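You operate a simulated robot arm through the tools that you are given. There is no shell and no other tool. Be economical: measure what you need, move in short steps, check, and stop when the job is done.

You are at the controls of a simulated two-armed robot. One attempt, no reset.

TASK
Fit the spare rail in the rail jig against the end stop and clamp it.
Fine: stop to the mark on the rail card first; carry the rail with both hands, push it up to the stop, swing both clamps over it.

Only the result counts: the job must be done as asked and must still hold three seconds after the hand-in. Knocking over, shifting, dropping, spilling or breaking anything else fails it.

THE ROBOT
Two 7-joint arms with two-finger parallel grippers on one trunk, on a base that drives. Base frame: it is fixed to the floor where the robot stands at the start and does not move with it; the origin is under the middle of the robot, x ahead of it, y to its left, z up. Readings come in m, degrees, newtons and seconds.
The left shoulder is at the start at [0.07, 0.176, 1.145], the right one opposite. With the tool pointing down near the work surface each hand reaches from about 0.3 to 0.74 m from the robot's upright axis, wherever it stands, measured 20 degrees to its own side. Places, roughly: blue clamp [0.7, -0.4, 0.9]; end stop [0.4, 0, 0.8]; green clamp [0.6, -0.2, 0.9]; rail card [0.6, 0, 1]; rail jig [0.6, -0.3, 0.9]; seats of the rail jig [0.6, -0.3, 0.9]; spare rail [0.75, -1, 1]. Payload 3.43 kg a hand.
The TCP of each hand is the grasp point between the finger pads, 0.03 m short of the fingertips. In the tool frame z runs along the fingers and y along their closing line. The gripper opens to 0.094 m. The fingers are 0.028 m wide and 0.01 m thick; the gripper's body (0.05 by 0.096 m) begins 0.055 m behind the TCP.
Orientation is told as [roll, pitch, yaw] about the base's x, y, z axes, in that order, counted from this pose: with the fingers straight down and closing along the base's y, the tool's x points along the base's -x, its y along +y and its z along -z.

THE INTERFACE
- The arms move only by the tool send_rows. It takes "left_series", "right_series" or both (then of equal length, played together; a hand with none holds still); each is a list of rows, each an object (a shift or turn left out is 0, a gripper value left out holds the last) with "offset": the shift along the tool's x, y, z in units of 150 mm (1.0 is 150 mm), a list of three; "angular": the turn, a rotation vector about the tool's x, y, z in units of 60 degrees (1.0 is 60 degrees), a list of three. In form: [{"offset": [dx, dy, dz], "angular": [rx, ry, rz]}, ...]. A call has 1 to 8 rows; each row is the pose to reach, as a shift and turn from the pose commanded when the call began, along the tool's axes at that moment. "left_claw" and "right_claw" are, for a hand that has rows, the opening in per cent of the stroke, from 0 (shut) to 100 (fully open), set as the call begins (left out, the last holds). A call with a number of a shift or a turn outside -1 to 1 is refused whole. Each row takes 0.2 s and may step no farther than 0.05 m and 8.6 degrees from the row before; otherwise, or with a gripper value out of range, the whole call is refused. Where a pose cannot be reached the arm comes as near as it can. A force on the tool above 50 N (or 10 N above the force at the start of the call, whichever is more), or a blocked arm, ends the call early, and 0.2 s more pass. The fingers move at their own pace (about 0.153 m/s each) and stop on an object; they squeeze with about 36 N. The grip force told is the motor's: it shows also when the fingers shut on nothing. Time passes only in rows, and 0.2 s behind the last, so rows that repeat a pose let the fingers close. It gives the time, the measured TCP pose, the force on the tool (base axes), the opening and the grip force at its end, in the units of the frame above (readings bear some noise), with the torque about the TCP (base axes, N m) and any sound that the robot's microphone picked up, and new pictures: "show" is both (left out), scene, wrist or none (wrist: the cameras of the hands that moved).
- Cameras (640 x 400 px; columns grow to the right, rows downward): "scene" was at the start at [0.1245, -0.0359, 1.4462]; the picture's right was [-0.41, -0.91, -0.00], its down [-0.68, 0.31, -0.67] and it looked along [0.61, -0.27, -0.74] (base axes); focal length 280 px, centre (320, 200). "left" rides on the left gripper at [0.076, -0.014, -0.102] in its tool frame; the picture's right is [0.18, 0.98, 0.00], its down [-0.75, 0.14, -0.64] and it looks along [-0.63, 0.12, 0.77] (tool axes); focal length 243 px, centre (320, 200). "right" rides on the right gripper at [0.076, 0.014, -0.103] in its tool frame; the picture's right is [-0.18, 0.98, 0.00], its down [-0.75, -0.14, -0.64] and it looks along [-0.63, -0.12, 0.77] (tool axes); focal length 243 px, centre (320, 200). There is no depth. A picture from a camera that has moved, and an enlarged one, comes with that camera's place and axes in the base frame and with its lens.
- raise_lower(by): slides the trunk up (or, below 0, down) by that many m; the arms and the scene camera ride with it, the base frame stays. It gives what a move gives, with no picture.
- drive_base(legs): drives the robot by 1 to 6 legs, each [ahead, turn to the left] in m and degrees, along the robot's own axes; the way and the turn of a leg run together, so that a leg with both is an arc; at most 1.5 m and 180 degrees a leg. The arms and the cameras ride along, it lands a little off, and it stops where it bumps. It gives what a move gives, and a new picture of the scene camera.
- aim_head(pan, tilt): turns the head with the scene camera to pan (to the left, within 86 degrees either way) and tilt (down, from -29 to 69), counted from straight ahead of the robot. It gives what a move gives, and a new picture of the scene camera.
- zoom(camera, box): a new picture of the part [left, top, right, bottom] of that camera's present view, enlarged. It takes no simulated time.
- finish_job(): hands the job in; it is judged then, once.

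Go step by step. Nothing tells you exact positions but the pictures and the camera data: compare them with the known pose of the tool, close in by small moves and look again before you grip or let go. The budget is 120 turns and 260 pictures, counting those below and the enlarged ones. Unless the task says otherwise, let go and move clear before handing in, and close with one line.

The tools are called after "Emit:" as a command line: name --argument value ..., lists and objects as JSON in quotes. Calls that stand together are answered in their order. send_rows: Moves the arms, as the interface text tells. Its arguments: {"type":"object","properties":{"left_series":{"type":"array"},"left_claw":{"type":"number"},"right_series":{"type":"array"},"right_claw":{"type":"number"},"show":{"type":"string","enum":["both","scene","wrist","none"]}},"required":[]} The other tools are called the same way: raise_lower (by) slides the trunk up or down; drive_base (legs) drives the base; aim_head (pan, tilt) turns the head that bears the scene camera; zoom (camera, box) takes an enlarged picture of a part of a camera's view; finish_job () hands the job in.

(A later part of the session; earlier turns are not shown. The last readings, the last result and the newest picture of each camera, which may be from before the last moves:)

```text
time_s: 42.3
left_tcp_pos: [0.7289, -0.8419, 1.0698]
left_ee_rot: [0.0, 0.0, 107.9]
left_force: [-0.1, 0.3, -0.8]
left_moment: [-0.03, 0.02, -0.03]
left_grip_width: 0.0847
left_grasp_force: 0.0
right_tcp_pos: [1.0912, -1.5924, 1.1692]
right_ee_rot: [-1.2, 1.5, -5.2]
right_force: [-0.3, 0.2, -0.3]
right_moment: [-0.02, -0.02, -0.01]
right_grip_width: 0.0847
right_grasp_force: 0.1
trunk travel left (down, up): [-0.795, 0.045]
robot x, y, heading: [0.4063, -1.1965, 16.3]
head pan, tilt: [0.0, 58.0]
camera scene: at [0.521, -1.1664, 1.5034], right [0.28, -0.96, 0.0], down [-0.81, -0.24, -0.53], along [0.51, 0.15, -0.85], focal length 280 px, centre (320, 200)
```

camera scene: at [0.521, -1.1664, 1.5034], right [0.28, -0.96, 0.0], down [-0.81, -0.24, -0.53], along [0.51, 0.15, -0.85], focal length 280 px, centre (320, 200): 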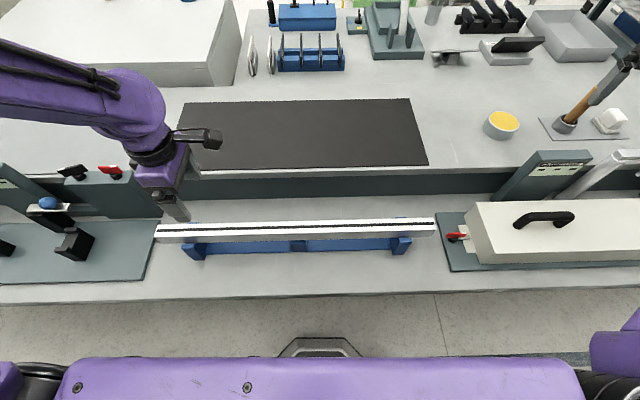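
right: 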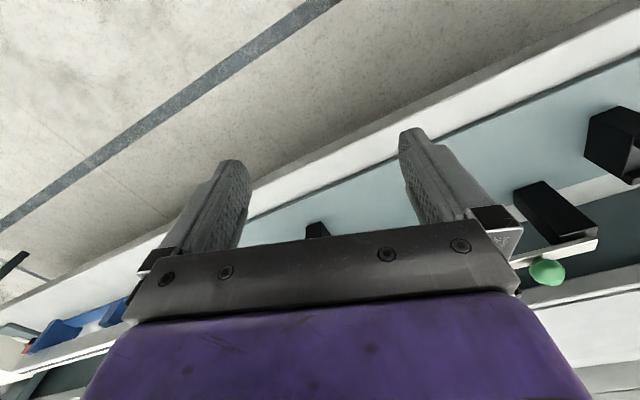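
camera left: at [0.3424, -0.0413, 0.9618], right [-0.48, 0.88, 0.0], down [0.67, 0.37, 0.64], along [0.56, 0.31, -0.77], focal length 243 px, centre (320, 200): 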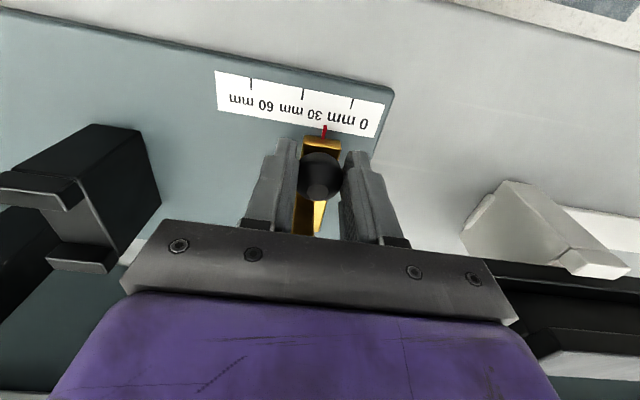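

Emit:
send_rows --right_series '[{"offset": [0.15, 0.0, 0], "angular": [0, 0, 0]}, {"offset": [0.35, 0.1, 0], "angular": [0, 0, -0.05]}, {"offset": [0.5, 0.25, 0], "angular": [0, 0, -0.1]}, {"offset": [0.65, 0.4, 0], "angular": [0, 0, -0.15]}, {"offset": [0.75, 0.55, 0], "angular": [0, 0, -0.22]}, {"offset": [0.77, 0.7, 0], "angular": [0, 0, -0.28]}, {"offset": [0.77, 0.8, 0], "angular": [0, 0, -0.34]}, {"offset": [0.773, 0.873, 0], "angular": [0, 0, -0.387]}]' --show "scene"

```text
time_s: 44.1
left_tcp_pos: [0.7282, -0.8407, 1.0704]
left_ee_rot: [-0.1, 0.0, 107.8]
left_force: [-0.3, 0.1, -0.2]
left_moment: [0.0, -0.04, -0.02]
left_grip_width: 0.0844
left_grasp_force: 0.1
right_tcp_pos: [0.9863, -1.4518, 1.1705]
right_ee_rot: [-0.6, 1.8, 18.1]
right_force: [-0.4, -0.6, 1.0]
right_moment: [0.0, -0.01, -0.02]
right_grip_width: 0.0847
right_grasp_force: 0.1
trunk travel left (down, up): [-0.795, 0.045]
robot x, y, heading: [0.4043, -1.1967, 16.3]
head pan, tilt: [0.0, 58.0]
camera scene: at [0.5209, -1.1659, 1.5034], right [0.28, -0.96, 0.0], down [-0.81, -0.24, -0.53], along [0.51, 0.15, -0.85], focal length 280 px, centre (320, 200)
```

scene: 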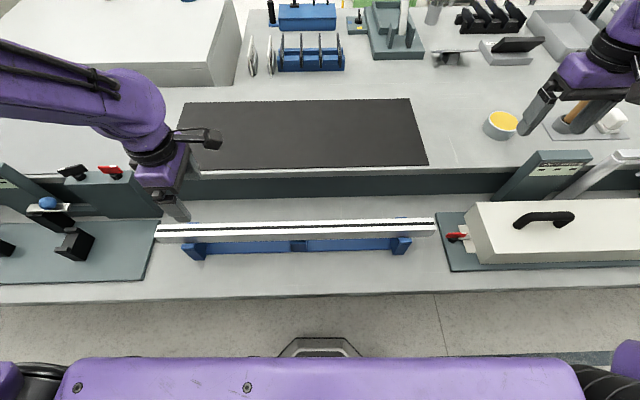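

Emit:
send_rows --right_series '[{"offset": [0.05, 0.125, 0.05], "angular": [0, 0, -0.1]}, {"offset": [0.1, 0.25, 0.1], "angular": [0, 0, -0.2]}, {"offset": [0.15, 0.375, 0.2], "angular": [0, 0, -0.3]}, {"offset": [0.2, 0.5, 0.3], "angular": [0, 0, -0.4]}, {"offset": [0.25, 0.625, 0.4], "angular": [0, 0, -0.5]}, {"offset": [0.3, 0.75, 0.5], "angular": [0, 0, -0.6]}, {"offset": [0.354, 0.875, 0.6], "angular": [0, 0, -0.72]}, {"offset": [0.354, 1.0, 0.6], "angular": [0, 0, -0.83]}]' --show "scene"

```text
time_s: 45.9
left_tcp_pos: [0.7286, -0.8411, 1.0704]
left_ee_rot: [0.1, -0.1, 107.8]
left_force: [-0.3, 0.4, -0.3]
left_moment: [0.0, 0.03, -0.01]
left_grip_width: 0.0844
left_grasp_force: 0.0
right_tcp_pos: [0.8873, -1.3265, 1.0798]
right_ee_rot: [1.0, 1.6, 67.9]
right_force: [-0.3, 1.0, -0.5]
right_moment: [-0.01, 0.02, -0.02]
right_grip_width: 0.0846
right_grasp_force: 0.1
trunk travel left (down, up): [-0.795, 0.045]
robot x, y, heading: [0.4027, -1.1956, 16.2]
head pan, tilt: [0.0, 58.0]
camera scene: at [0.5211, -1.1649, 1.5034], right [0.28, -0.96, 0.0], down [-0.81, -0.24, -0.53], along [0.51, 0.15, -0.85], focal length 280 px, centre (320, 200)
```

scene: 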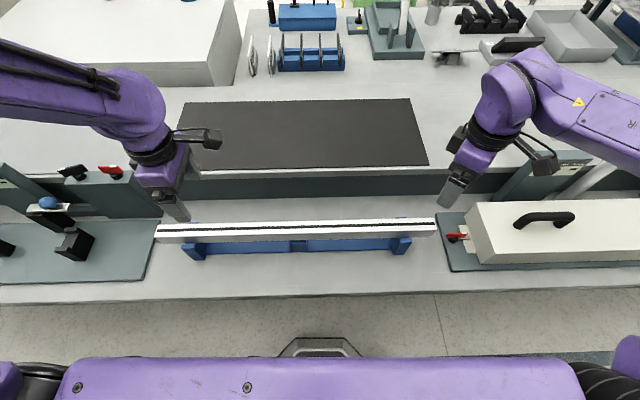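

Emit:
send_rows --right_series '[{"offset": [-0.02, 0.01, 0], "angular": [0, 0, -0.12]}, {"offset": [-0.04, 0.02, 0], "angular": [0, 0, -0.24]}, {"offset": [-0.06, 0.04, 0], "angular": [0, 0, -0.36]}, {"offset": [-0.08, 0.05, 0], "angular": [0, 0, -0.48]}, {"offset": [-0.095, 0.06, 0], "angular": [0, 0, -0.6]}, {"offset": [-0.095, 0.06, 0.06], "angular": [0, 0, -0.668]}, {"offset": [-0.095, 0.06, 0.06], "angular": [0, 0, -0.668]}]' --show "both"

Emit:
zoom --camera "left" --box '[0, 0, 640, 400]'

```text
time_s: 47.5
left_tcp_pos: [0.7288, -0.8422, 1.0713]
left_ee_rot: [0.0, 0.1, 107.8]
left_force: [0.1, 0.6, 0.1]
left_moment: [-0.01, 0.0, 0.03]
left_grip_width: 0.0845
left_grasp_force: 0.0
right_tcp_pos: [0.8834, -1.3103, 1.0714]
right_ee_rot: [1.7, 0.6, 108.1]
right_force: [0.0, 0.3, 0.1]
right_moment: [0.01, 0.01, 0.0]
right_grip_width: 0.0844
right_grasp_force: 0.1
trunk travel left (down, up): [-0.795, 0.045]
robot x, y, heading: [0.4039, -1.2021, 16.2]
head pan, tilt: [0.0, 58.0]
camera scene: at [0.521, -1.1661, 1.5034], right [0.28, -0.96, 0.0], down [-0.81, -0.24, -0.53], along [0.51, 0.15, -0.85], focal length 280 px, centre (320, 200)
camera right: at [0.8971, -1.3869, 1.1751], right [-0.99, -0.13, 0.03], down [-0.08, 0.77, 0.63], along [-0.1, 0.62, -0.78], focal length 243 px, centre (320, 200)
```

scene: 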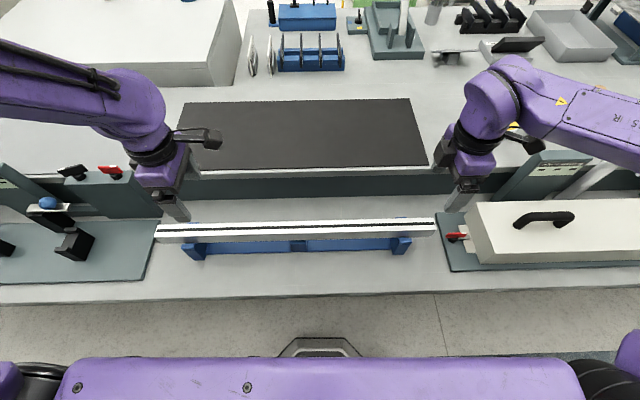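
right: 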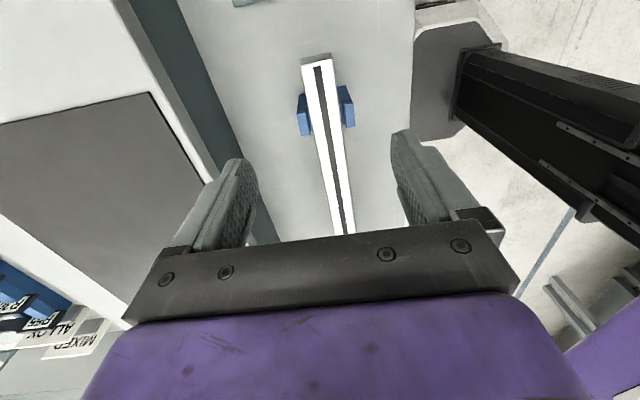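

```text
1.00 times, centred on (320, 200) of left (not enlarged: the box is as wide or as high as the picture)
camera zoom: at [0.7658, -0.9101, 1.1723], right [-0.88, -0.48, 0.0], down [-0.37, 0.67, 0.64], along [-0.31, 0.56, -0.77], focal length 243 px, centre (320, 200)
```

zoom: 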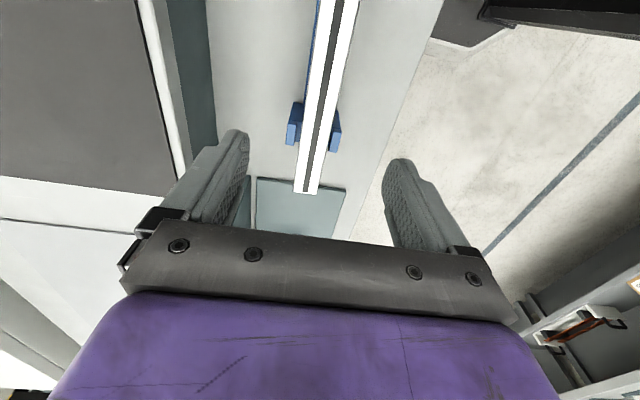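

Both hands are now turned across the rail. Small centring corrections, then descending to just above the rail to check.

Emit:
send_rows --left_series '[{"offset": [0, 0.027, 0.2]}, {"offset": [0, 0.027, 0.4]}, {"offset": [0, 0.027, 0.6]}, {"offset": [0, 0.027, 0.8]}, {"offset": [0, 0.027, 0.8]}]' --right_series '[{"offset": [0.053, 0.027, 0.2], "angular": [0, 0.015, 0]}, {"offset": [0.053, 0.027, 0.4], "angular": [0, 0.03, 0]}, {"offset": [0.053, 0.027, 0.6], "angular": [0, 0.03, 0]}, {"offset": [0.053, 0.027, 0.8], "angular": [0, 0.03, 0]}, {"offset": [0.053, 0.027, 0.8], "angular": [0, 0.03, 0]}]' --show "both"

```text
time_s: 48.7
left_tcp_pos: [0.7266, -0.8447, 0.9492]
left_ee_rot: [-0.2, 0.0, 107.8]
left_force: [0.4, 0.0, -0.1]
left_moment: [-0.06, -0.01, 0.01]
left_grip_width: 0.0845
left_grasp_force: 0.1
right_tcp_pos: [0.8791, -1.3201, 0.9518]
right_ee_rot: [1.8, 2.4, 108.1]
right_force: [-0.8, -0.3, -0.8]
right_moment: [0.02, -0.01, 0.01]
right_grip_width: 0.0844
right_grasp_force: 0.0
trunk travel left (down, up): [-0.795, 0.045]
robot x, y, heading: [0.4025, -1.1955, 16.2]
head pan, tilt: [0.0, 58.0]
camera scene: at [0.5199, -1.1662, 1.5035], right [0.28, -0.96, 0.0], down [-0.81, -0.24, -0.53], along [0.51, 0.15, -0.85], focal length 280 px, centre (320, 200)
camera right: at [0.8901, -1.3938, 1.0567], right [-0.99, -0.13, 0.02], down [-0.09, 0.79, 0.61], along [-0.09, 0.6, -0.8], focal length 243 px, centre (320, 200)
camera left: at [0.7634, -0.9119, 1.0512], right [-0.88, -0.48, 0.0], down [-0.37, 0.67, 0.64], along [-0.3, 0.56, -0.77], focal length 243 px, centre (320, 200)
```

scene: 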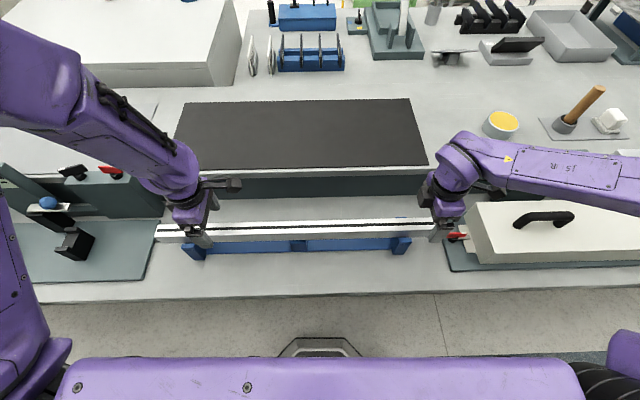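
right: 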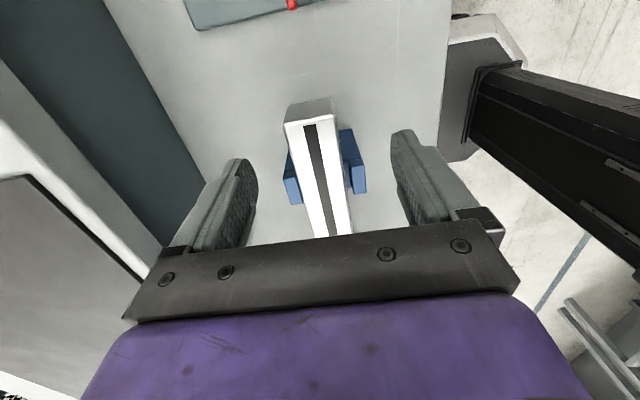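
left: 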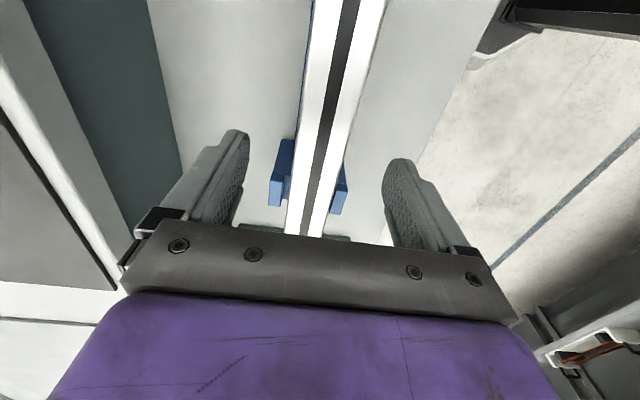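

Emit:
zoom --camera "scene" --box '[390, 170, 490, 270]'

Emit:
zoom --camera "scene" --box '[140, 170, 260, 270]'

Emit:
zoom --camera "right" --box '[220, 60, 420, 240]'

```text
4.00 times, centred on (440, 220) of scene
camera zoom: at [0.5199, -1.1662, 1.5035], right [0.28, -0.96, 0.0], down [-0.81, -0.24, -0.53], along [0.51, 0.15, -0.85], focal length 1118 px, centre (-160, 120)
```

zoom: 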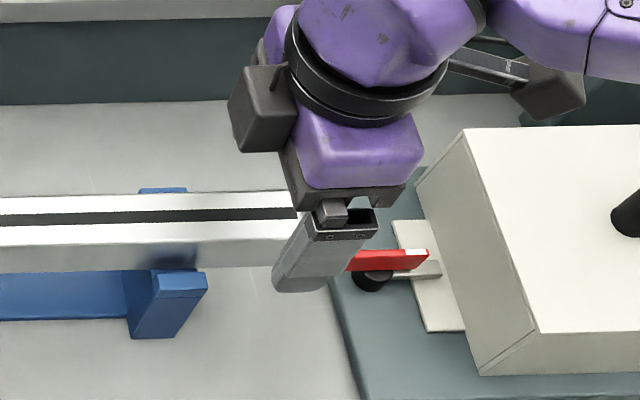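

```text
4.00 times, centred on (200, 220) of scene
camera zoom: at [0.5199, -1.1662, 1.5035], right [0.28, -0.96, 0.0], down [-0.81, -0.24, -0.53], along [0.51, 0.15, -0.85], focal length 1118 px, centre (800, 120)
```

zoom: 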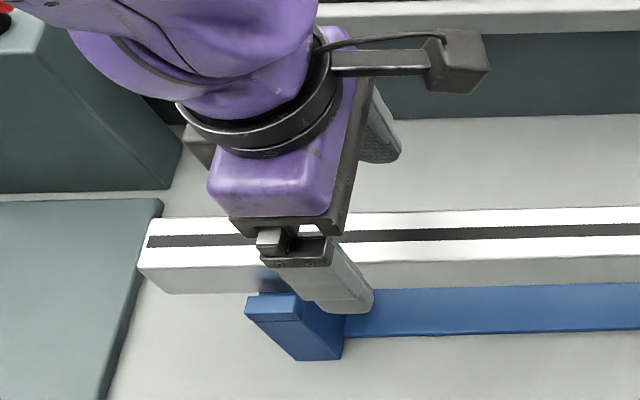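

```text
2.22 times, centred on (320, 150) of right
camera zoom: at [0.8901, -1.3938, 1.0567], right [-0.99, -0.13, 0.02], down [-0.09, 0.79, 0.61], along [-0.09, 0.6, -0.8], focal length 539 px, centre (320, 311)
```

zoom: 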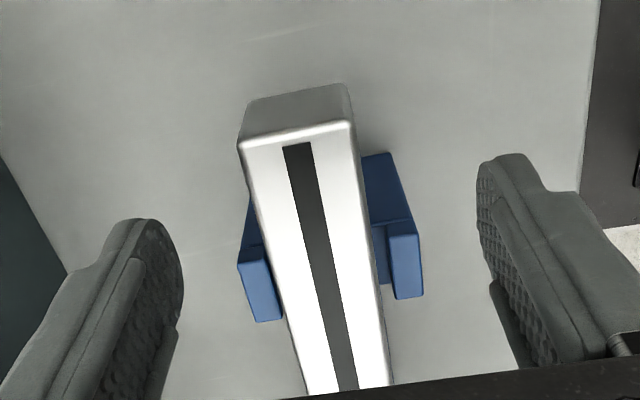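

Emit:
zoom --camera "left" --box '[220, 0, 420, 240]'

```text
1.67 times, centred on (320, 120) of left
camera zoom: at [0.7634, -0.9119, 1.0512], right [-0.88, -0.48, 0.0], down [-0.37, 0.67, 0.64], along [-0.3, 0.56, -0.77], focal length 404 px, centre (320, 333)
```

zoom: 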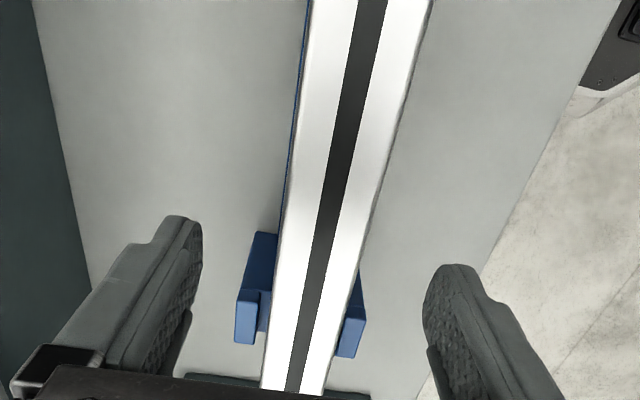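

Emit:
send_rows --left_series '[{"offset": [0.033, 0, 0.1]}, {"offset": [0.033, 0, 0.2]}, {"offset": [0.033, 0, 0.295]}, {"offset": [0.033, 0, 0.295]}]' --right_series '[{"offset": [-0.02, -0.01, 0.1], "angular": [0.015, -0.02, 0]}, {"offset": [-0.033, -0.01, 0.2], "angular": [0.03, -0.04, 0]}, {"offset": [-0.033, -0.01, 0.312], "angular": [0.03, -0.04, 0]}, {"offset": [-0.033, -0.01, 0.312], "angular": [0.03, -0.04, 0]}]' --show "both"

```text
time_s: 49.7
left_tcp_pos: [0.7282, -0.8484, 0.9055]
left_ee_rot: [-0.1, 0.0, 107.8]
left_force: [0.5, -0.2, 0.2]
left_moment: [0.0, -0.03, 0.01]
left_grip_width: 0.0842
left_grasp_force: 0.0
right_tcp_pos: [0.8787, -1.3201, 0.9032]
right_ee_rot: [0.1, -0.1, 107.8]
right_force: [1.3, 0.7, 0.4]
right_moment: [-0.01, 0.03, 0.01]
right_grip_width: 0.0848
right_grasp_force: 0.0
trunk travel left (down, up): [-0.795, 0.045]
robot x, y, heading: [0.4035, -1.198, 16.0]
head pan, tilt: [0.0, 58.0]
camera scene: at [0.5209, -1.1664, 1.5035], right [0.28, -0.96, 0.0], down [-0.81, -0.24, -0.53], along [0.51, 0.15, -0.85], focal length 280 px, centre (320, 200)
camera right: at [0.889, -1.3975, 1.0066], right [-0.99, -0.13, 0.0], down [-0.1, 0.76, 0.64], along [-0.08, 0.64, -0.77], focal length 243 px, centre (320, 200)
camera left: at [0.7653, -0.9162, 1.0074], right [-0.88, -0.48, 0.0], down [-0.37, 0.67, 0.64], along [-0.31, 0.56, -0.77], focal length 243 px, centre (320, 200)
```

scene: 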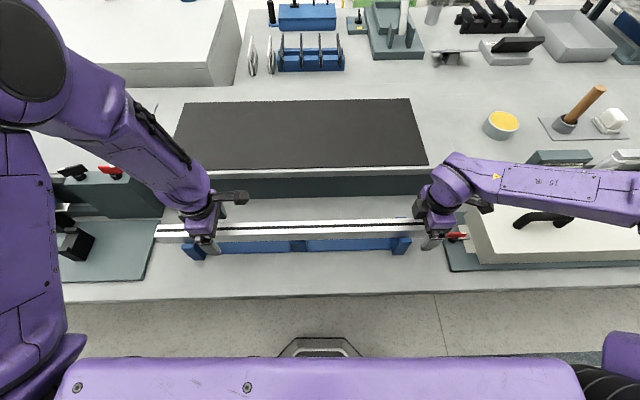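
right: 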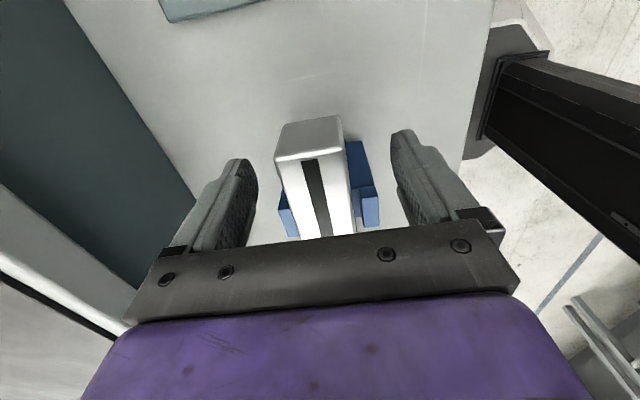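
left: 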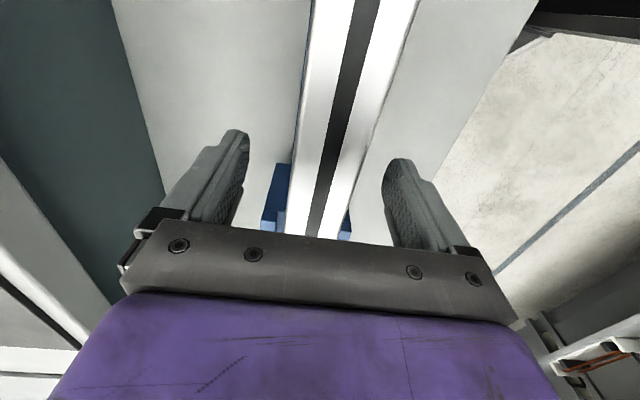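

Both hands straddle the rail, centred. Closing both grippers.

Emit:
send_rows --left_series '[{"offset": [0, 0, 0]}, {"offset": [0, 0, 0]}, {"offset": [0, 0, 0]}, {"offset": [0, 0, 0]}]' --right_series '[{"offset": [0, 0, 0]}, {"offset": [0, 0, 0]}, {"offset": [0, 0, 0]}, {"offset": [0, 0, 0]}]' --left_claw 0 --right_claw 0 --show "scene"

```text
time_s: 50.7
left_tcp_pos: [0.726, -0.8486, 0.9061]
left_ee_rot: [0.1, 0.0, 107.8]
left_force: [-4.2, -3.3, 2.2]
left_moment: [0.12, 0.01, -0.36]
left_grip_width: 0.0385
left_grasp_force: 36.4
right_tcp_pos: [0.878, -1.3197, 0.9038]
right_ee_rot: [0.0, 0.0, 107.9]
right_force: [3.9, 2.7, -0.5]
right_moment: [-0.41, -0.21, -0.32]
right_grip_width: 0.0383
right_grasp_force: 36.1
trunk travel left (down, up): [-0.795, 0.045]
robot x, y, heading: [0.4043, -1.1971, 16.2]
head pan, tilt: [0.0, 58.0]
camera scene: at [0.5208, -1.1663, 1.5035], right [0.28, -0.96, 0.0], down [-0.81, -0.24, -0.53], along [0.51, 0.15, -0.85], focal length 280 px, centre (320, 200)
```

scene: 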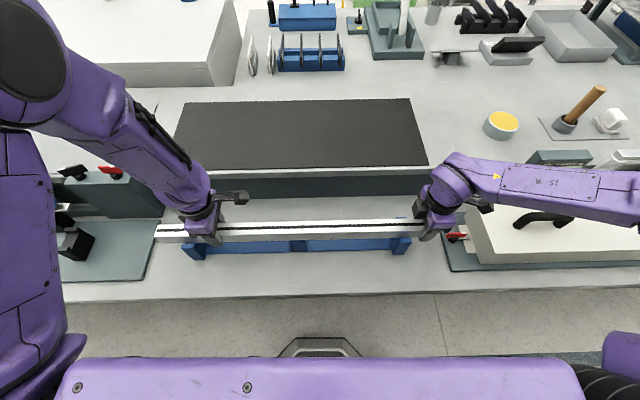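

Firm grip at 38 mm on both. Lifting slowly in step.

Emit:
send_rows --left_series '[{"offset": [0, 0, -0.07]}, {"offset": [0, 0, -0.15]}, {"offset": [0, 0, -0.25]}, {"offset": [0, 0, -0.35]}, {"offset": [0, 0, -0.5]}, {"offset": [0, 0, -0.65]}, {"offset": [0, 0, -0.8]}, {"offset": [0, 0, -0.8]}]' --right_series '[{"offset": [0, 0, -0.07]}, {"offset": [0, 0, -0.15]}, {"offset": [0, 0, -0.25]}, {"offset": [0, 0, -0.35]}, {"offset": [0, 0, -0.5]}, {"offset": [0, 0, -0.65]}, {"offset": [0, 0, -0.8]}, {"offset": [0, 0, -0.8]}]' --show "both"

```text
time_s: 52.5
left_tcp_pos: [0.7284, -0.8468, 1.0245]
left_ee_rot: [0.3, 0.0, 107.8]
left_force: [-4.2, 10.7, -12.9]
left_moment: [0.81, 0.23, 0.11]
left_grip_width: 0.0385
left_grasp_force: 35.9
right_tcp_pos: [0.8814, -1.3187, 1.0225]
right_ee_rot: [0.1, 0.0, 108.0]
right_force: [4.1, -11.1, -7.1]
right_moment: [-0.46, -0.12, -0.32]
right_grip_width: 0.0384
right_grasp_force: 36.3
trunk travel left (down, up): [-0.795, 0.045]
robot x, y, heading: [0.4047, -1.196, 16.0]
head pan, tilt: [0.0, 58.0]
camera scene: at [0.5238, -1.165, 1.5031], right [0.28, -0.96, 0.0], down [-0.82, -0.24, -0.53], along [0.51, 0.15, -0.85], focal length 280 px, centre (320, 200)
camera right: at [0.8908, -1.397, 1.1255], right [-0.99, -0.13, 0.0], down [-0.1, 0.76, 0.64], along [-0.08, 0.64, -0.77], focal length 243 px, centre (320, 200)
camera left: at [0.7661, -0.9162, 1.1263], right [-0.88, -0.48, 0.0], down [-0.36, 0.67, 0.64], along [-0.31, 0.56, -0.77], focal length 243 px, centre (320, 200)
```

scene: 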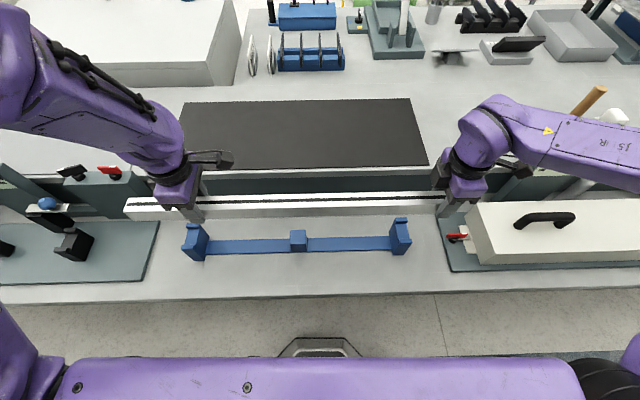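
right: 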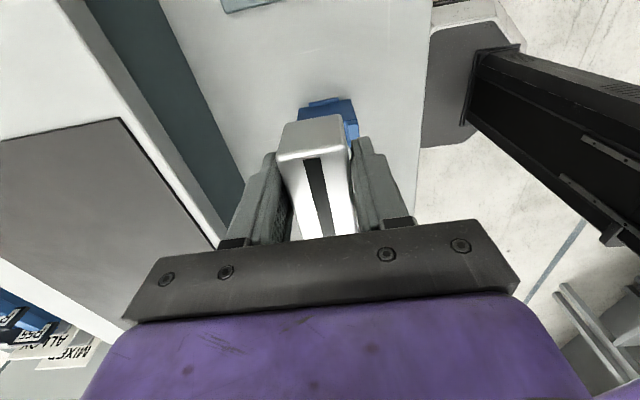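
left: 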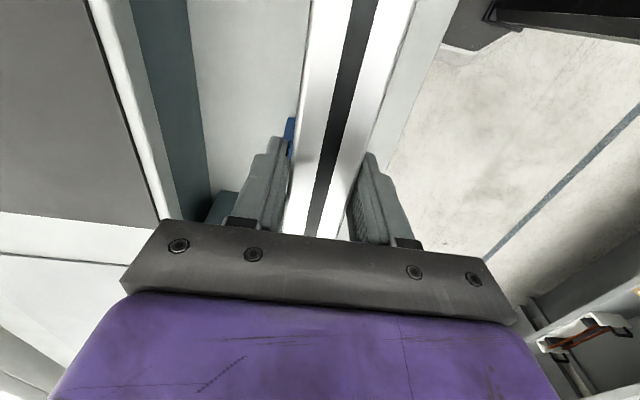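

The rail is held level. I'll raise the trunk, back away from the bench, travel along it, and return square to the jig.

Emit:
raise_lower --by 0.04

Emit:
drive_base --legs '[[-0.28, 0], [0, -88], [-0.72, 0]]'

```text
time_s: 53.4
left_tcp_pos: [0.7288, -0.8475, 1.0648]
left_ee_rot: [0.2, 0.1, 107.8]
left_force: [-3.6, 8.7, -14.0]
left_moment: [0.73, 0.3, -0.07]
left_grip_width: 0.0384
left_grasp_force: 36.3
right_tcp_pos: [0.881, -1.3191, 1.0611]
right_ee_rot: [0.1, -0.1, 108.0]
right_force: [2.5, -8.9, -6.2]
right_moment: [0.21, -0.01, -0.07]
right_grip_width: 0.0382
right_grasp_force: 36.0
trunk travel left (down, up): [-0.835, 0.005]
robot x, y, heading: [0.4055, -1.1977, 16.2]
head pan, tilt: [0.0, 58.0]
```

```text
time_s: 62.6
left_tcp_pos: [0.2718, -0.9087, 1.0648]
left_ee_rot: [0.2, 0.0, 19.4]
left_force: [-5.5, -2.2, -12.9]
left_moment: [0.03, -0.03, -0.05]
left_grip_width: 0.0386
left_grasp_force: 35.8
right_tcp_pos: [-0.1932, -1.0734, 1.0615]
right_ee_rot: [0.2, 0.0, 19.5]
right_force: [5.6, 1.2, -7.2]
right_moment: [-0.04, -0.09, -0.23]
right_grip_width: 0.0383
right_grasp_force: 35.6
trunk travel left (down, up): [-0.835, 0.005]
robot x, y, heading: [-0.0844, -0.5962, -72.1]
head pan, tilt: [0.0, 58.0]
camera scene: at [-0.0454, -0.7128, 1.5431], right [-0.95, -0.31, 0.0], down [-0.26, 0.81, -0.53], along [0.16, -0.5, -0.85], focal length 280 px, centre (320, 200)
```

scene: 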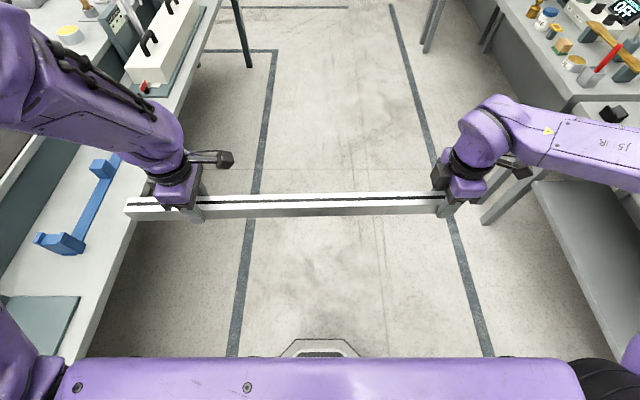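

Emit:
drive_base --legs '[[-0.01, 0], [0, 88.3]]'

Emit:
aim_head --pan 20 --tilt 52

```text
time_s: 67.1
left_tcp_pos: [0.2321, -0.2331, 1.0647]
left_ee_rot: [0.1, 0.0, 108.6]
left_force: [-0.4, -0.6, -13.2]
left_moment: [-0.11, -0.02, 0.01]
left_grip_width: 0.0383
left_grasp_force: 35.5
right_tcp_pos: [0.3886, -0.7002, 1.063]
right_ee_rot: [0.1, -0.1, 108.5]
right_force: [-0.2, 0.3, -8.1]
right_moment: [-0.02, -0.01, -0.15]
right_grip_width: 0.0381
right_grasp_force: 35.7
trunk travel left (down, up): [-0.835, 0.005]
robot x, y, heading: [-0.0925, -0.5836, 16.9]
head pan, tilt: [0.0, 58.0]
camera scene: at [0.0304, -0.5512, 1.5432], right [0.29, -0.96, 0.0], down [-0.81, -0.25, -0.53], along [0.51, 0.15, -0.85], focal length 280 px, centre (320, 200)
```

scene: 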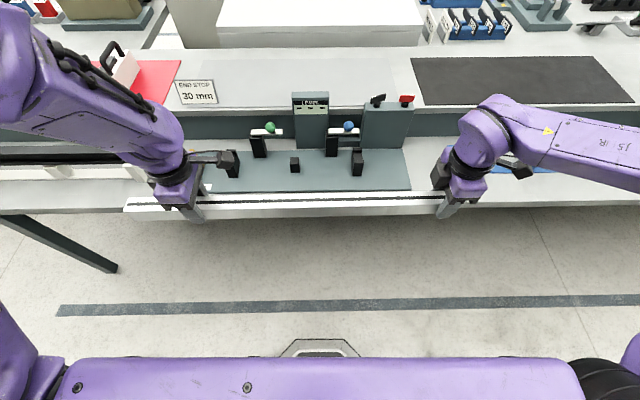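

```text
time_s: 67.9
left_tcp_pos: [0.2307, -0.2306, 1.066]
left_ee_rot: [0.2, 0.0, 108.4]
left_force: [-0.3, 0.6, -12.3]
left_moment: [-0.05, -0.03, 0.12]
left_grip_width: 0.0382
left_grasp_force: 35.5
right_tcp_pos: [0.389, -0.7013, 1.0618]
right_ee_rot: [0.0, 0.0, 108.6]
right_force: [1.3, 0.5, -7.8]
right_moment: [-0.01, 0.02, -0.18]
right_grip_width: 0.0383
right_grasp_force: 36.3
trunk travel left (down, up): [-0.835, 0.005]
robot x, y, heading: [-0.0862, -0.5856, 16.7]
head pan, tilt: [20.0, 52.0]
camera scene: at [0.0244, -0.5257, 1.5507], right [0.6, -0.8, 0.0], down [-0.63, -0.47, -0.61], along [0.49, 0.37, -0.79], focal length 280 px, centre (320, 200)
```

scene: 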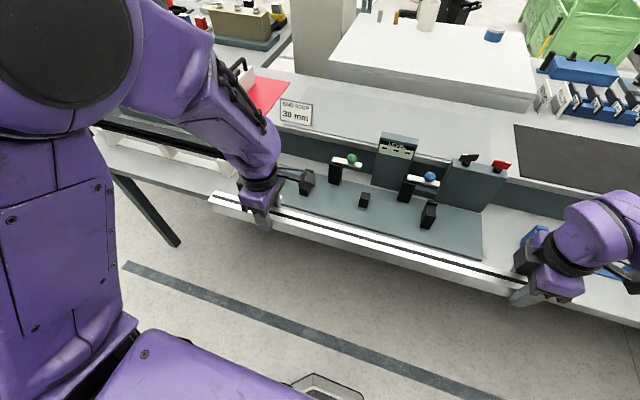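

Emit:
drive_base --legs '[[0.285, 0]]'

Emit:
aim_head --pan 0 --tilt 58

Emit:
zoom --camera "left" --box '[0, 0, 640, 400]'

Emit:
zoom --camera "right" --box '[0, 0, 640, 400]'

```text
time_s: 69.9
left_tcp_pos: [0.5061, -0.1477, 1.0661]
left_ee_rot: [0.0, 0.0, 108.4]
left_force: [-0.7, -0.4, -12.3]
left_moment: [0.04, -0.04, -0.07]
left_grip_width: 0.0385
left_grasp_force: 35.7
right_tcp_pos: [0.662, -0.6185, 1.0613]
right_ee_rot: [0.0, 0.0, 108.5]
right_force: [0.2, 0.3, -8.3]
right_moment: [-0.13, -0.03, -0.23]
right_grip_width: 0.0385
right_grasp_force: 36.5
trunk travel left (down, up): [-0.835, 0.005]
robot x, y, heading: [0.1894, -0.503, 16.8]
head pan, tilt: [20.0, 52.0]
camera scene: at [0.2979, -0.4432, 1.5509], right [0.6, -0.8, 0.0], down [-0.63, -0.47, -0.62], along [0.49, 0.37, -0.79], focal length 280 px, centre (320, 200)
```

scene: 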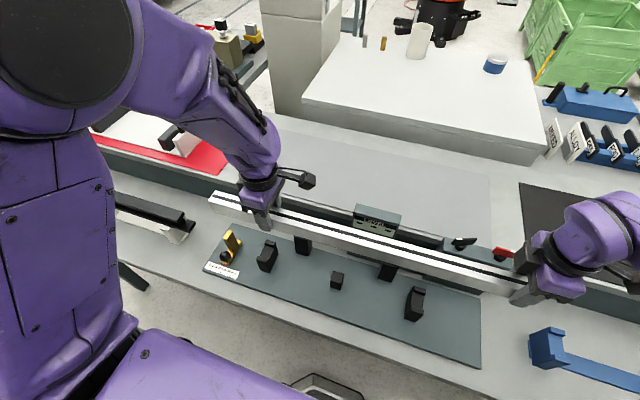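

```text
time_s: 70.8
left_tcp_pos: [0.5083, -0.1471, 1.0636]
left_ee_rot: [0.2, 0.0, 108.4]
left_force: [0.7, -0.3, -12.6]
left_moment: [0.0, 0.01, 0.09]
left_grip_width: 0.0385
left_grasp_force: 35.7
right_tcp_pos: [0.6645, -0.617, 1.0613]
right_ee_rot: [0.2, 0.0, 108.5]
right_force: [-0.8, 0.7, -8.3]
right_moment: [0.0, -0.02, -0.2]
right_grip_width: 0.0383
right_grasp_force: 35.9
trunk travel left (down, up): [-0.835, 0.005]
robot x, y, heading: [0.1893, -0.4963, 16.8]
head pan, tilt: [0.0, 58.0]
camera scene: at [0.3069, -0.4673, 1.5431], right [0.29, -0.96, 0.0], down [-0.81, -0.25, -0.53], along [0.51, 0.15, -0.85], focal length 280 px, centre (320, 200)
```

scene: 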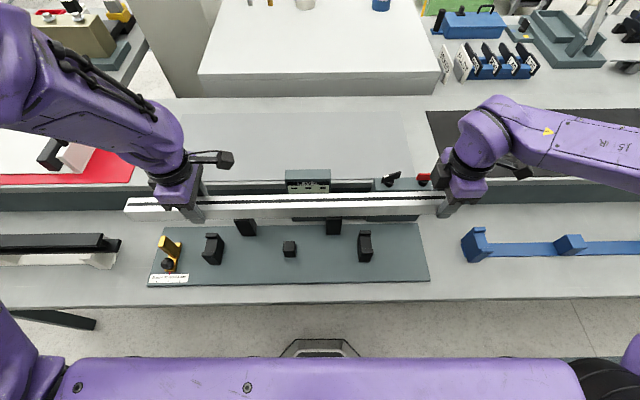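

```text
1.00 times, centred on (320, 200) of left (not enlarged: the box is as wide or as high as the picture)
camera zoom: at [0.5466, -0.2163, 1.1659], right [-0.87, -0.48, 0.0], down [-0.37, 0.67, 0.64], along [-0.31, 0.56, -0.77], focal length 243 px, centre (320, 200)
```

zoom: 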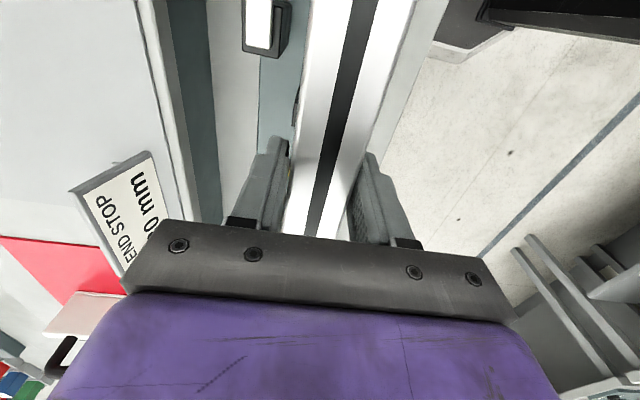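

```text
1.00 times, centred on (320, 200) of right (not enlarged: the box is as wide or as high as the picture)
camera zoom: at [0.6761, -0.6958, 1.1648], right [-0.99, -0.14, 0.0], down [-0.1, 0.76, 0.64], along [-0.09, 0.64, -0.77], focal length 243 px, centre (320, 200)
```

zoom: 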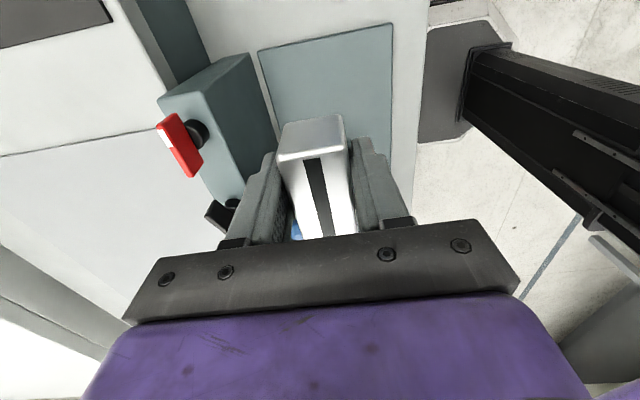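

Emit:
zoom --camera "scene" --box '[140, 190, 300, 290]'

Emit:
zoom --camera "scene" --box '[280, 190, 440, 290]'

```text
4.00 times, centred on (220, 240) of scene
camera zoom: at [0.3069, -0.4673, 1.5431], right [0.29, -0.96, 0.0], down [-0.81, -0.25, -0.53], along [0.51, 0.15, -0.85], focal length 1118 px, centre (720, 40)
```

zoom: 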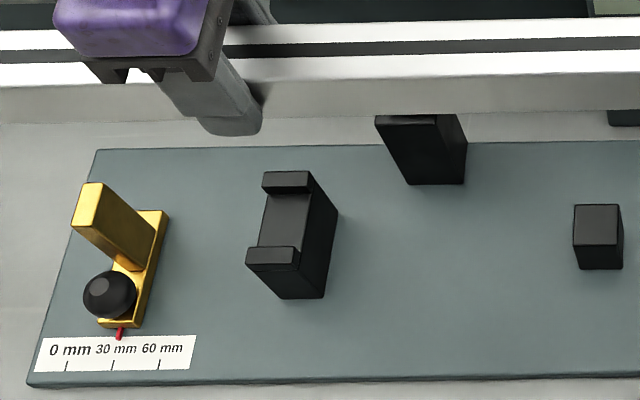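

```text
4.00 times, centred on (360, 240) of scene
camera zoom: at [0.3069, -0.4673, 1.5431], right [0.29, -0.96, 0.0], down [-0.81, -0.25, -0.53], along [0.51, 0.15, -0.85], focal length 1118 px, centre (160, 40)
```

zoom: 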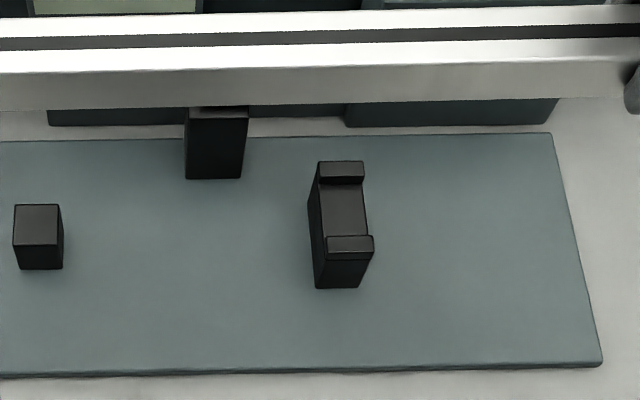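

The seats' channel is about 41 mm wide at z≈0.85, with the rail hovering right above it. I'll shift the rail slightly away from the stop, align it, and lower to just above the seats.

Emit:
send_rows --left_series '[{"offset": [0.05, -0.005, 0.0], "angular": [0, 0, 0.003]}, {"offset": [0.097, -0.009, 0.0], "angular": [0, 0, 0.007]}, {"offset": [0.097, -0.009, 0.14], "angular": [0, 0, 0.007]}, {"offset": [0.097, -0.009, 0.28], "angular": [0, 0, 0.007]}, {"offset": [0.097, -0.009, 0.42], "angular": [0, 0, 0.007]}, {"offset": [0.097, -0.009, 0.56], "angular": [0, 0, 0.007]}, {"offset": [0.097, -0.009, 0.7], "angular": [0, 0, 0.007]}, {"offset": [0.097, -0.009, 0.8], "angular": [0, 0, 0.007]}]' --right_series '[{"offset": [0.05, 0.007, 0.0], "angular": [0, 0, 0.003]}, {"offset": [0.097, 0.013, 0.0], "angular": [0, 0, 0.008]}, {"offset": [0.097, 0.013, 0.14], "angular": [0, 0, 0.008]}, {"offset": [0.097, 0.013, 0.28], "angular": [0, 0, 0.008]}, {"offset": [0.097, 0.013, 0.42], "angular": [0, 0, 0.008]}, {"offset": [0.097, 0.013, 0.56], "angular": [0, 0, 0.008]}, {"offset": [0.097, 0.013, 0.7], "angular": [0, 0, 0.008]}, {"offset": [0.097, 0.013, 0.8], "angular": [0, 0, 0.008]}]' --show "scene"

Emit:
zoom --camera "scene" --box '[130, 180, 290, 280]'

Emit:
zoom --camera "scene" --box '[290, 180, 450, 280]'

```text
time_s: 72.5
left_tcp_pos: [0.5149, -0.1616, 0.9434]
left_ee_rot: [0.2, 0.0, 107.9]
left_force: [-0.5, -1.3, -13.0]
left_moment: [-0.45, -0.17, -0.14]
left_grip_width: 0.0383
left_grasp_force: 36.1
right_tcp_pos: [0.6676, -0.6303, 0.9429]
right_ee_rot: [0.2, -0.2, 108.1]
right_force: [-0.2, 1.0, -8.4]
right_moment: [0.02, 0.03, 0.0]
right_grip_width: 0.0385
right_grasp_force: 36.1
trunk travel left (down, up): [-0.835, 0.005]
robot x, y, heading: [0.1859, -0.4993, 16.8]
head pan, tilt: [0.0, 58.0]
camera scene: at [0.3069, -0.4675, 1.5431], right [0.29, -0.96, 0.0], down [-0.81, -0.25, -0.53], along [0.51, 0.15, -0.85], focal length 280 px, centre (320, 200)
```

scene: 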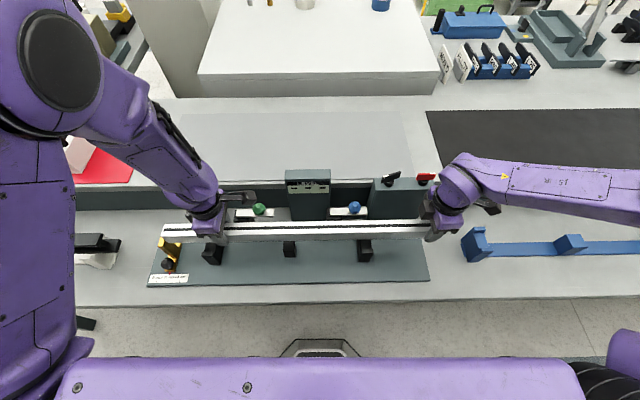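

```text
4.00 times, centred on (210, 230) of scene
camera zoom: at [0.3069, -0.4675, 1.5431], right [0.29, -0.96, 0.0], down [-0.81, -0.25, -0.53], along [0.51, 0.15, -0.85], focal length 1118 px, centre (760, 80)
```

zoom: 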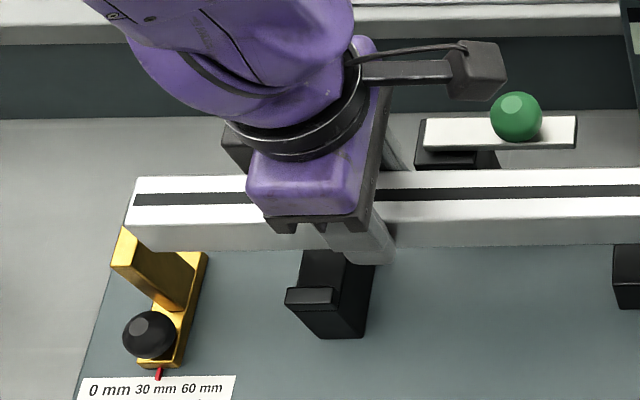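

```text
4.00 times, centred on (370, 230) of scene
camera zoom: at [0.3069, -0.4675, 1.5431], right [0.29, -0.96, 0.0], down [-0.81, -0.25, -0.53], along [0.51, 0.15, -0.85], focal length 1118 px, centre (120, 80)
```

zoom: 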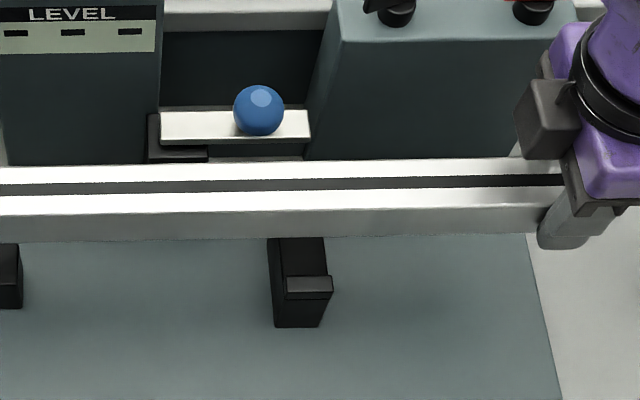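

Emit:
zoom --camera "right" --box '[240, 100, 400, 240]'

Emit:
zoom --camera "left" --box '[220, 0, 420, 240]'

```text
2.86 times, centred on (320, 170) of right
camera zoom: at [0.6779, -0.7098, 1.0452], right [-0.99, -0.13, 0.0], down [-0.1, 0.76, 0.64], along [-0.09, 0.64, -0.77], focal length 693 px, centre (320, 286)
```

zoom: 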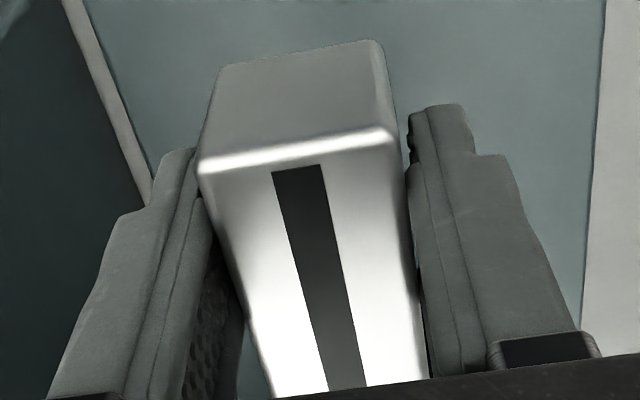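

```text
1.67 times, centred on (320, 120) of left
camera zoom: at [0.5521, -0.2293, 1.0452], right [-0.88, -0.48, 0.0], down [-0.36, 0.67, 0.64], along [-0.31, 0.56, -0.77], focal length 404 px, centre (320, 333)
```

zoom: 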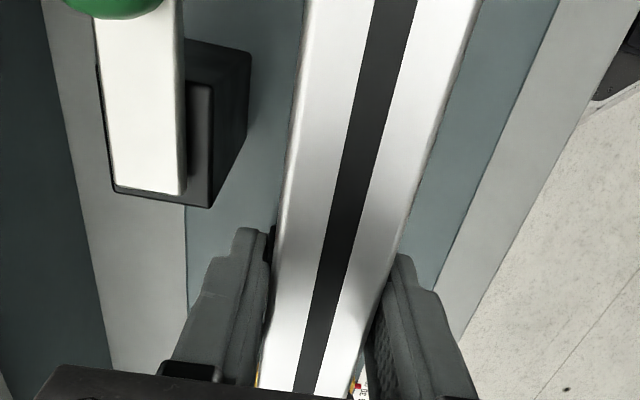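

The scene picture suggests the rail is a few millimetres too far back. Shifting it forward slightly and lowering 30 mm more to compare against the lugs.

Emit:
send_rows --left_series '[{"offset": [0, 0.02, 0.05]}, {"offset": [0, 0.02, 0.12]}, {"offset": [0, 0.02, 0.2]}, {"offset": [0, 0.02, 0.2]}]' --right_series '[{"offset": [0, 0.033, 0.05]}, {"offset": [0, 0.033, 0.12]}, {"offset": [0, 0.033, 0.2]}, {"offset": [0, 0.033, 0.2]}]' --show "none"

Emit:
zoom --camera "scene" --box '[130, 180, 290, 280]'

Emit:
zoom --camera "scene" --box '[290, 180, 450, 280]'

```text
time_s: 73.5
left_tcp_pos: [0.5109, -0.163, 0.915]
left_ee_rot: [0.1, 0.0, 108.0]
left_force: [-1.4, -0.5, -11.3]
left_moment: [0.41, 0.02, -0.49]
left_grip_width: 0.0387
left_grasp_force: 36.0
right_tcp_pos: [0.6608, -0.6336, 0.9142]
right_ee_rot: [0.0, -0.2, 108.0]
right_force: [2.1, 0.9, 2.7]
right_moment: [0.94, 0.15, -0.58]
right_grip_width: 0.0386
right_grasp_force: 36.0
trunk travel left (down, up): [-0.835, 0.005]
robot x, y, heading: [0.1887, -0.5023, 16.7]
head pan, tilt: [0.0, 58.0]
```

```text
4.00 times, centred on (210, 230) of scene
camera zoom: at [0.3048, -0.4678, 1.5435], right [0.29, -0.96, 0.0], down [-0.81, -0.25, -0.53], along [0.51, 0.15, -0.85], focal length 1118 px, centre (760, 80)
```

zoom: 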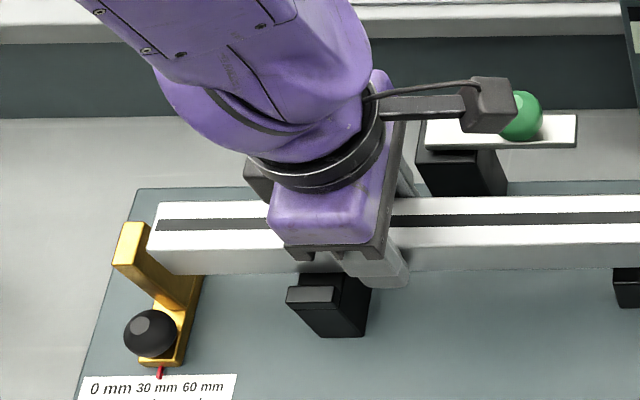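

```text
4.00 times, centred on (370, 230) of scene
camera zoom: at [0.3048, -0.4678, 1.5435], right [0.29, -0.96, 0.0], down [-0.81, -0.25, -0.53], along [0.51, 0.15, -0.85], focal length 1118 px, centre (120, 80)
```

zoom: 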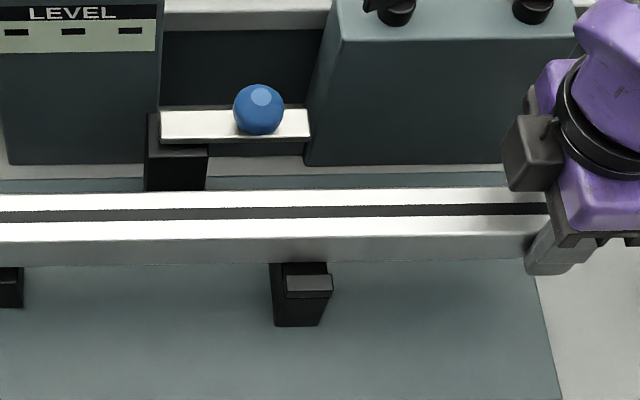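

The right side touched something, most likely the back lug. I'll lift 5 mm, shift the rail about 5 mm toward the robot, and lower again gently.

Emit:
send_rows --left_series '[{"offset": [0, 0, -0.035]}, {"offset": [0, 0.033, -0.035]}, {"offset": [0, 0.033, 0]}, {"offset": [0, 0.033, 0.0]}]' --right_series '[{"offset": [0, 0, -0.035]}, {"offset": [0, 0.033, -0.035]}, {"offset": [0, 0.033, 0]}, {"offset": [0, 0.033, 0.0]}]' --show "none"

Emit:
zoom --camera "scene" --box '[290, 180, 450, 280]'

Emit:
zoom --camera "scene" --box '[130, 180, 290, 280]'

```text
time_s: 74.5
left_tcp_pos: [0.5064, -0.1645, 0.9143]
left_ee_rot: [0.1, 0.0, 108.0]
left_force: [0.1, -8.5, -9.0]
left_moment: [-0.67, -0.3, -0.52]
left_grip_width: 0.0386
left_grasp_force: 36.2
right_tcp_pos: [0.6568, -0.6368, 0.9119]
right_ee_rot: [0.2, 0.0, 108.1]
right_force: [0.0, 8.1, -10.9]
right_moment: [-0.99, -0.18, -0.63]
right_grip_width: 0.0387
right_grasp_force: 36.7
trunk travel left (down, up): [-0.835, 0.005]
robot x, y, heading: [0.1865, -0.5023, 16.8]
head pan, tilt: [0.0, 58.0]
```

```text
4.00 times, centred on (370, 230) of scene
camera zoom: at [0.3066, -0.4676, 1.5431], right [0.29, -0.96, 0.0], down [-0.81, -0.25, -0.53], along [0.51, 0.15, -0.85], focal length 1118 px, centre (120, 80)
```

zoom: 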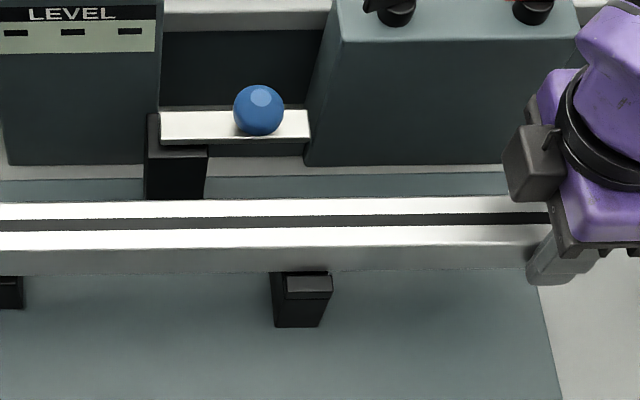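

```text
4.00 times, centred on (210, 230) of scene
camera zoom: at [0.3066, -0.4676, 1.5431], right [0.29, -0.96, 0.0], down [-0.81, -0.25, -0.53], along [0.51, 0.15, -0.85], focal length 1118 px, centre (760, 80)
```

zoom: 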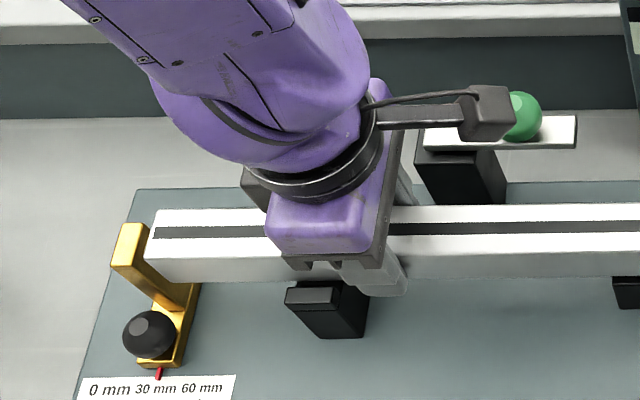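

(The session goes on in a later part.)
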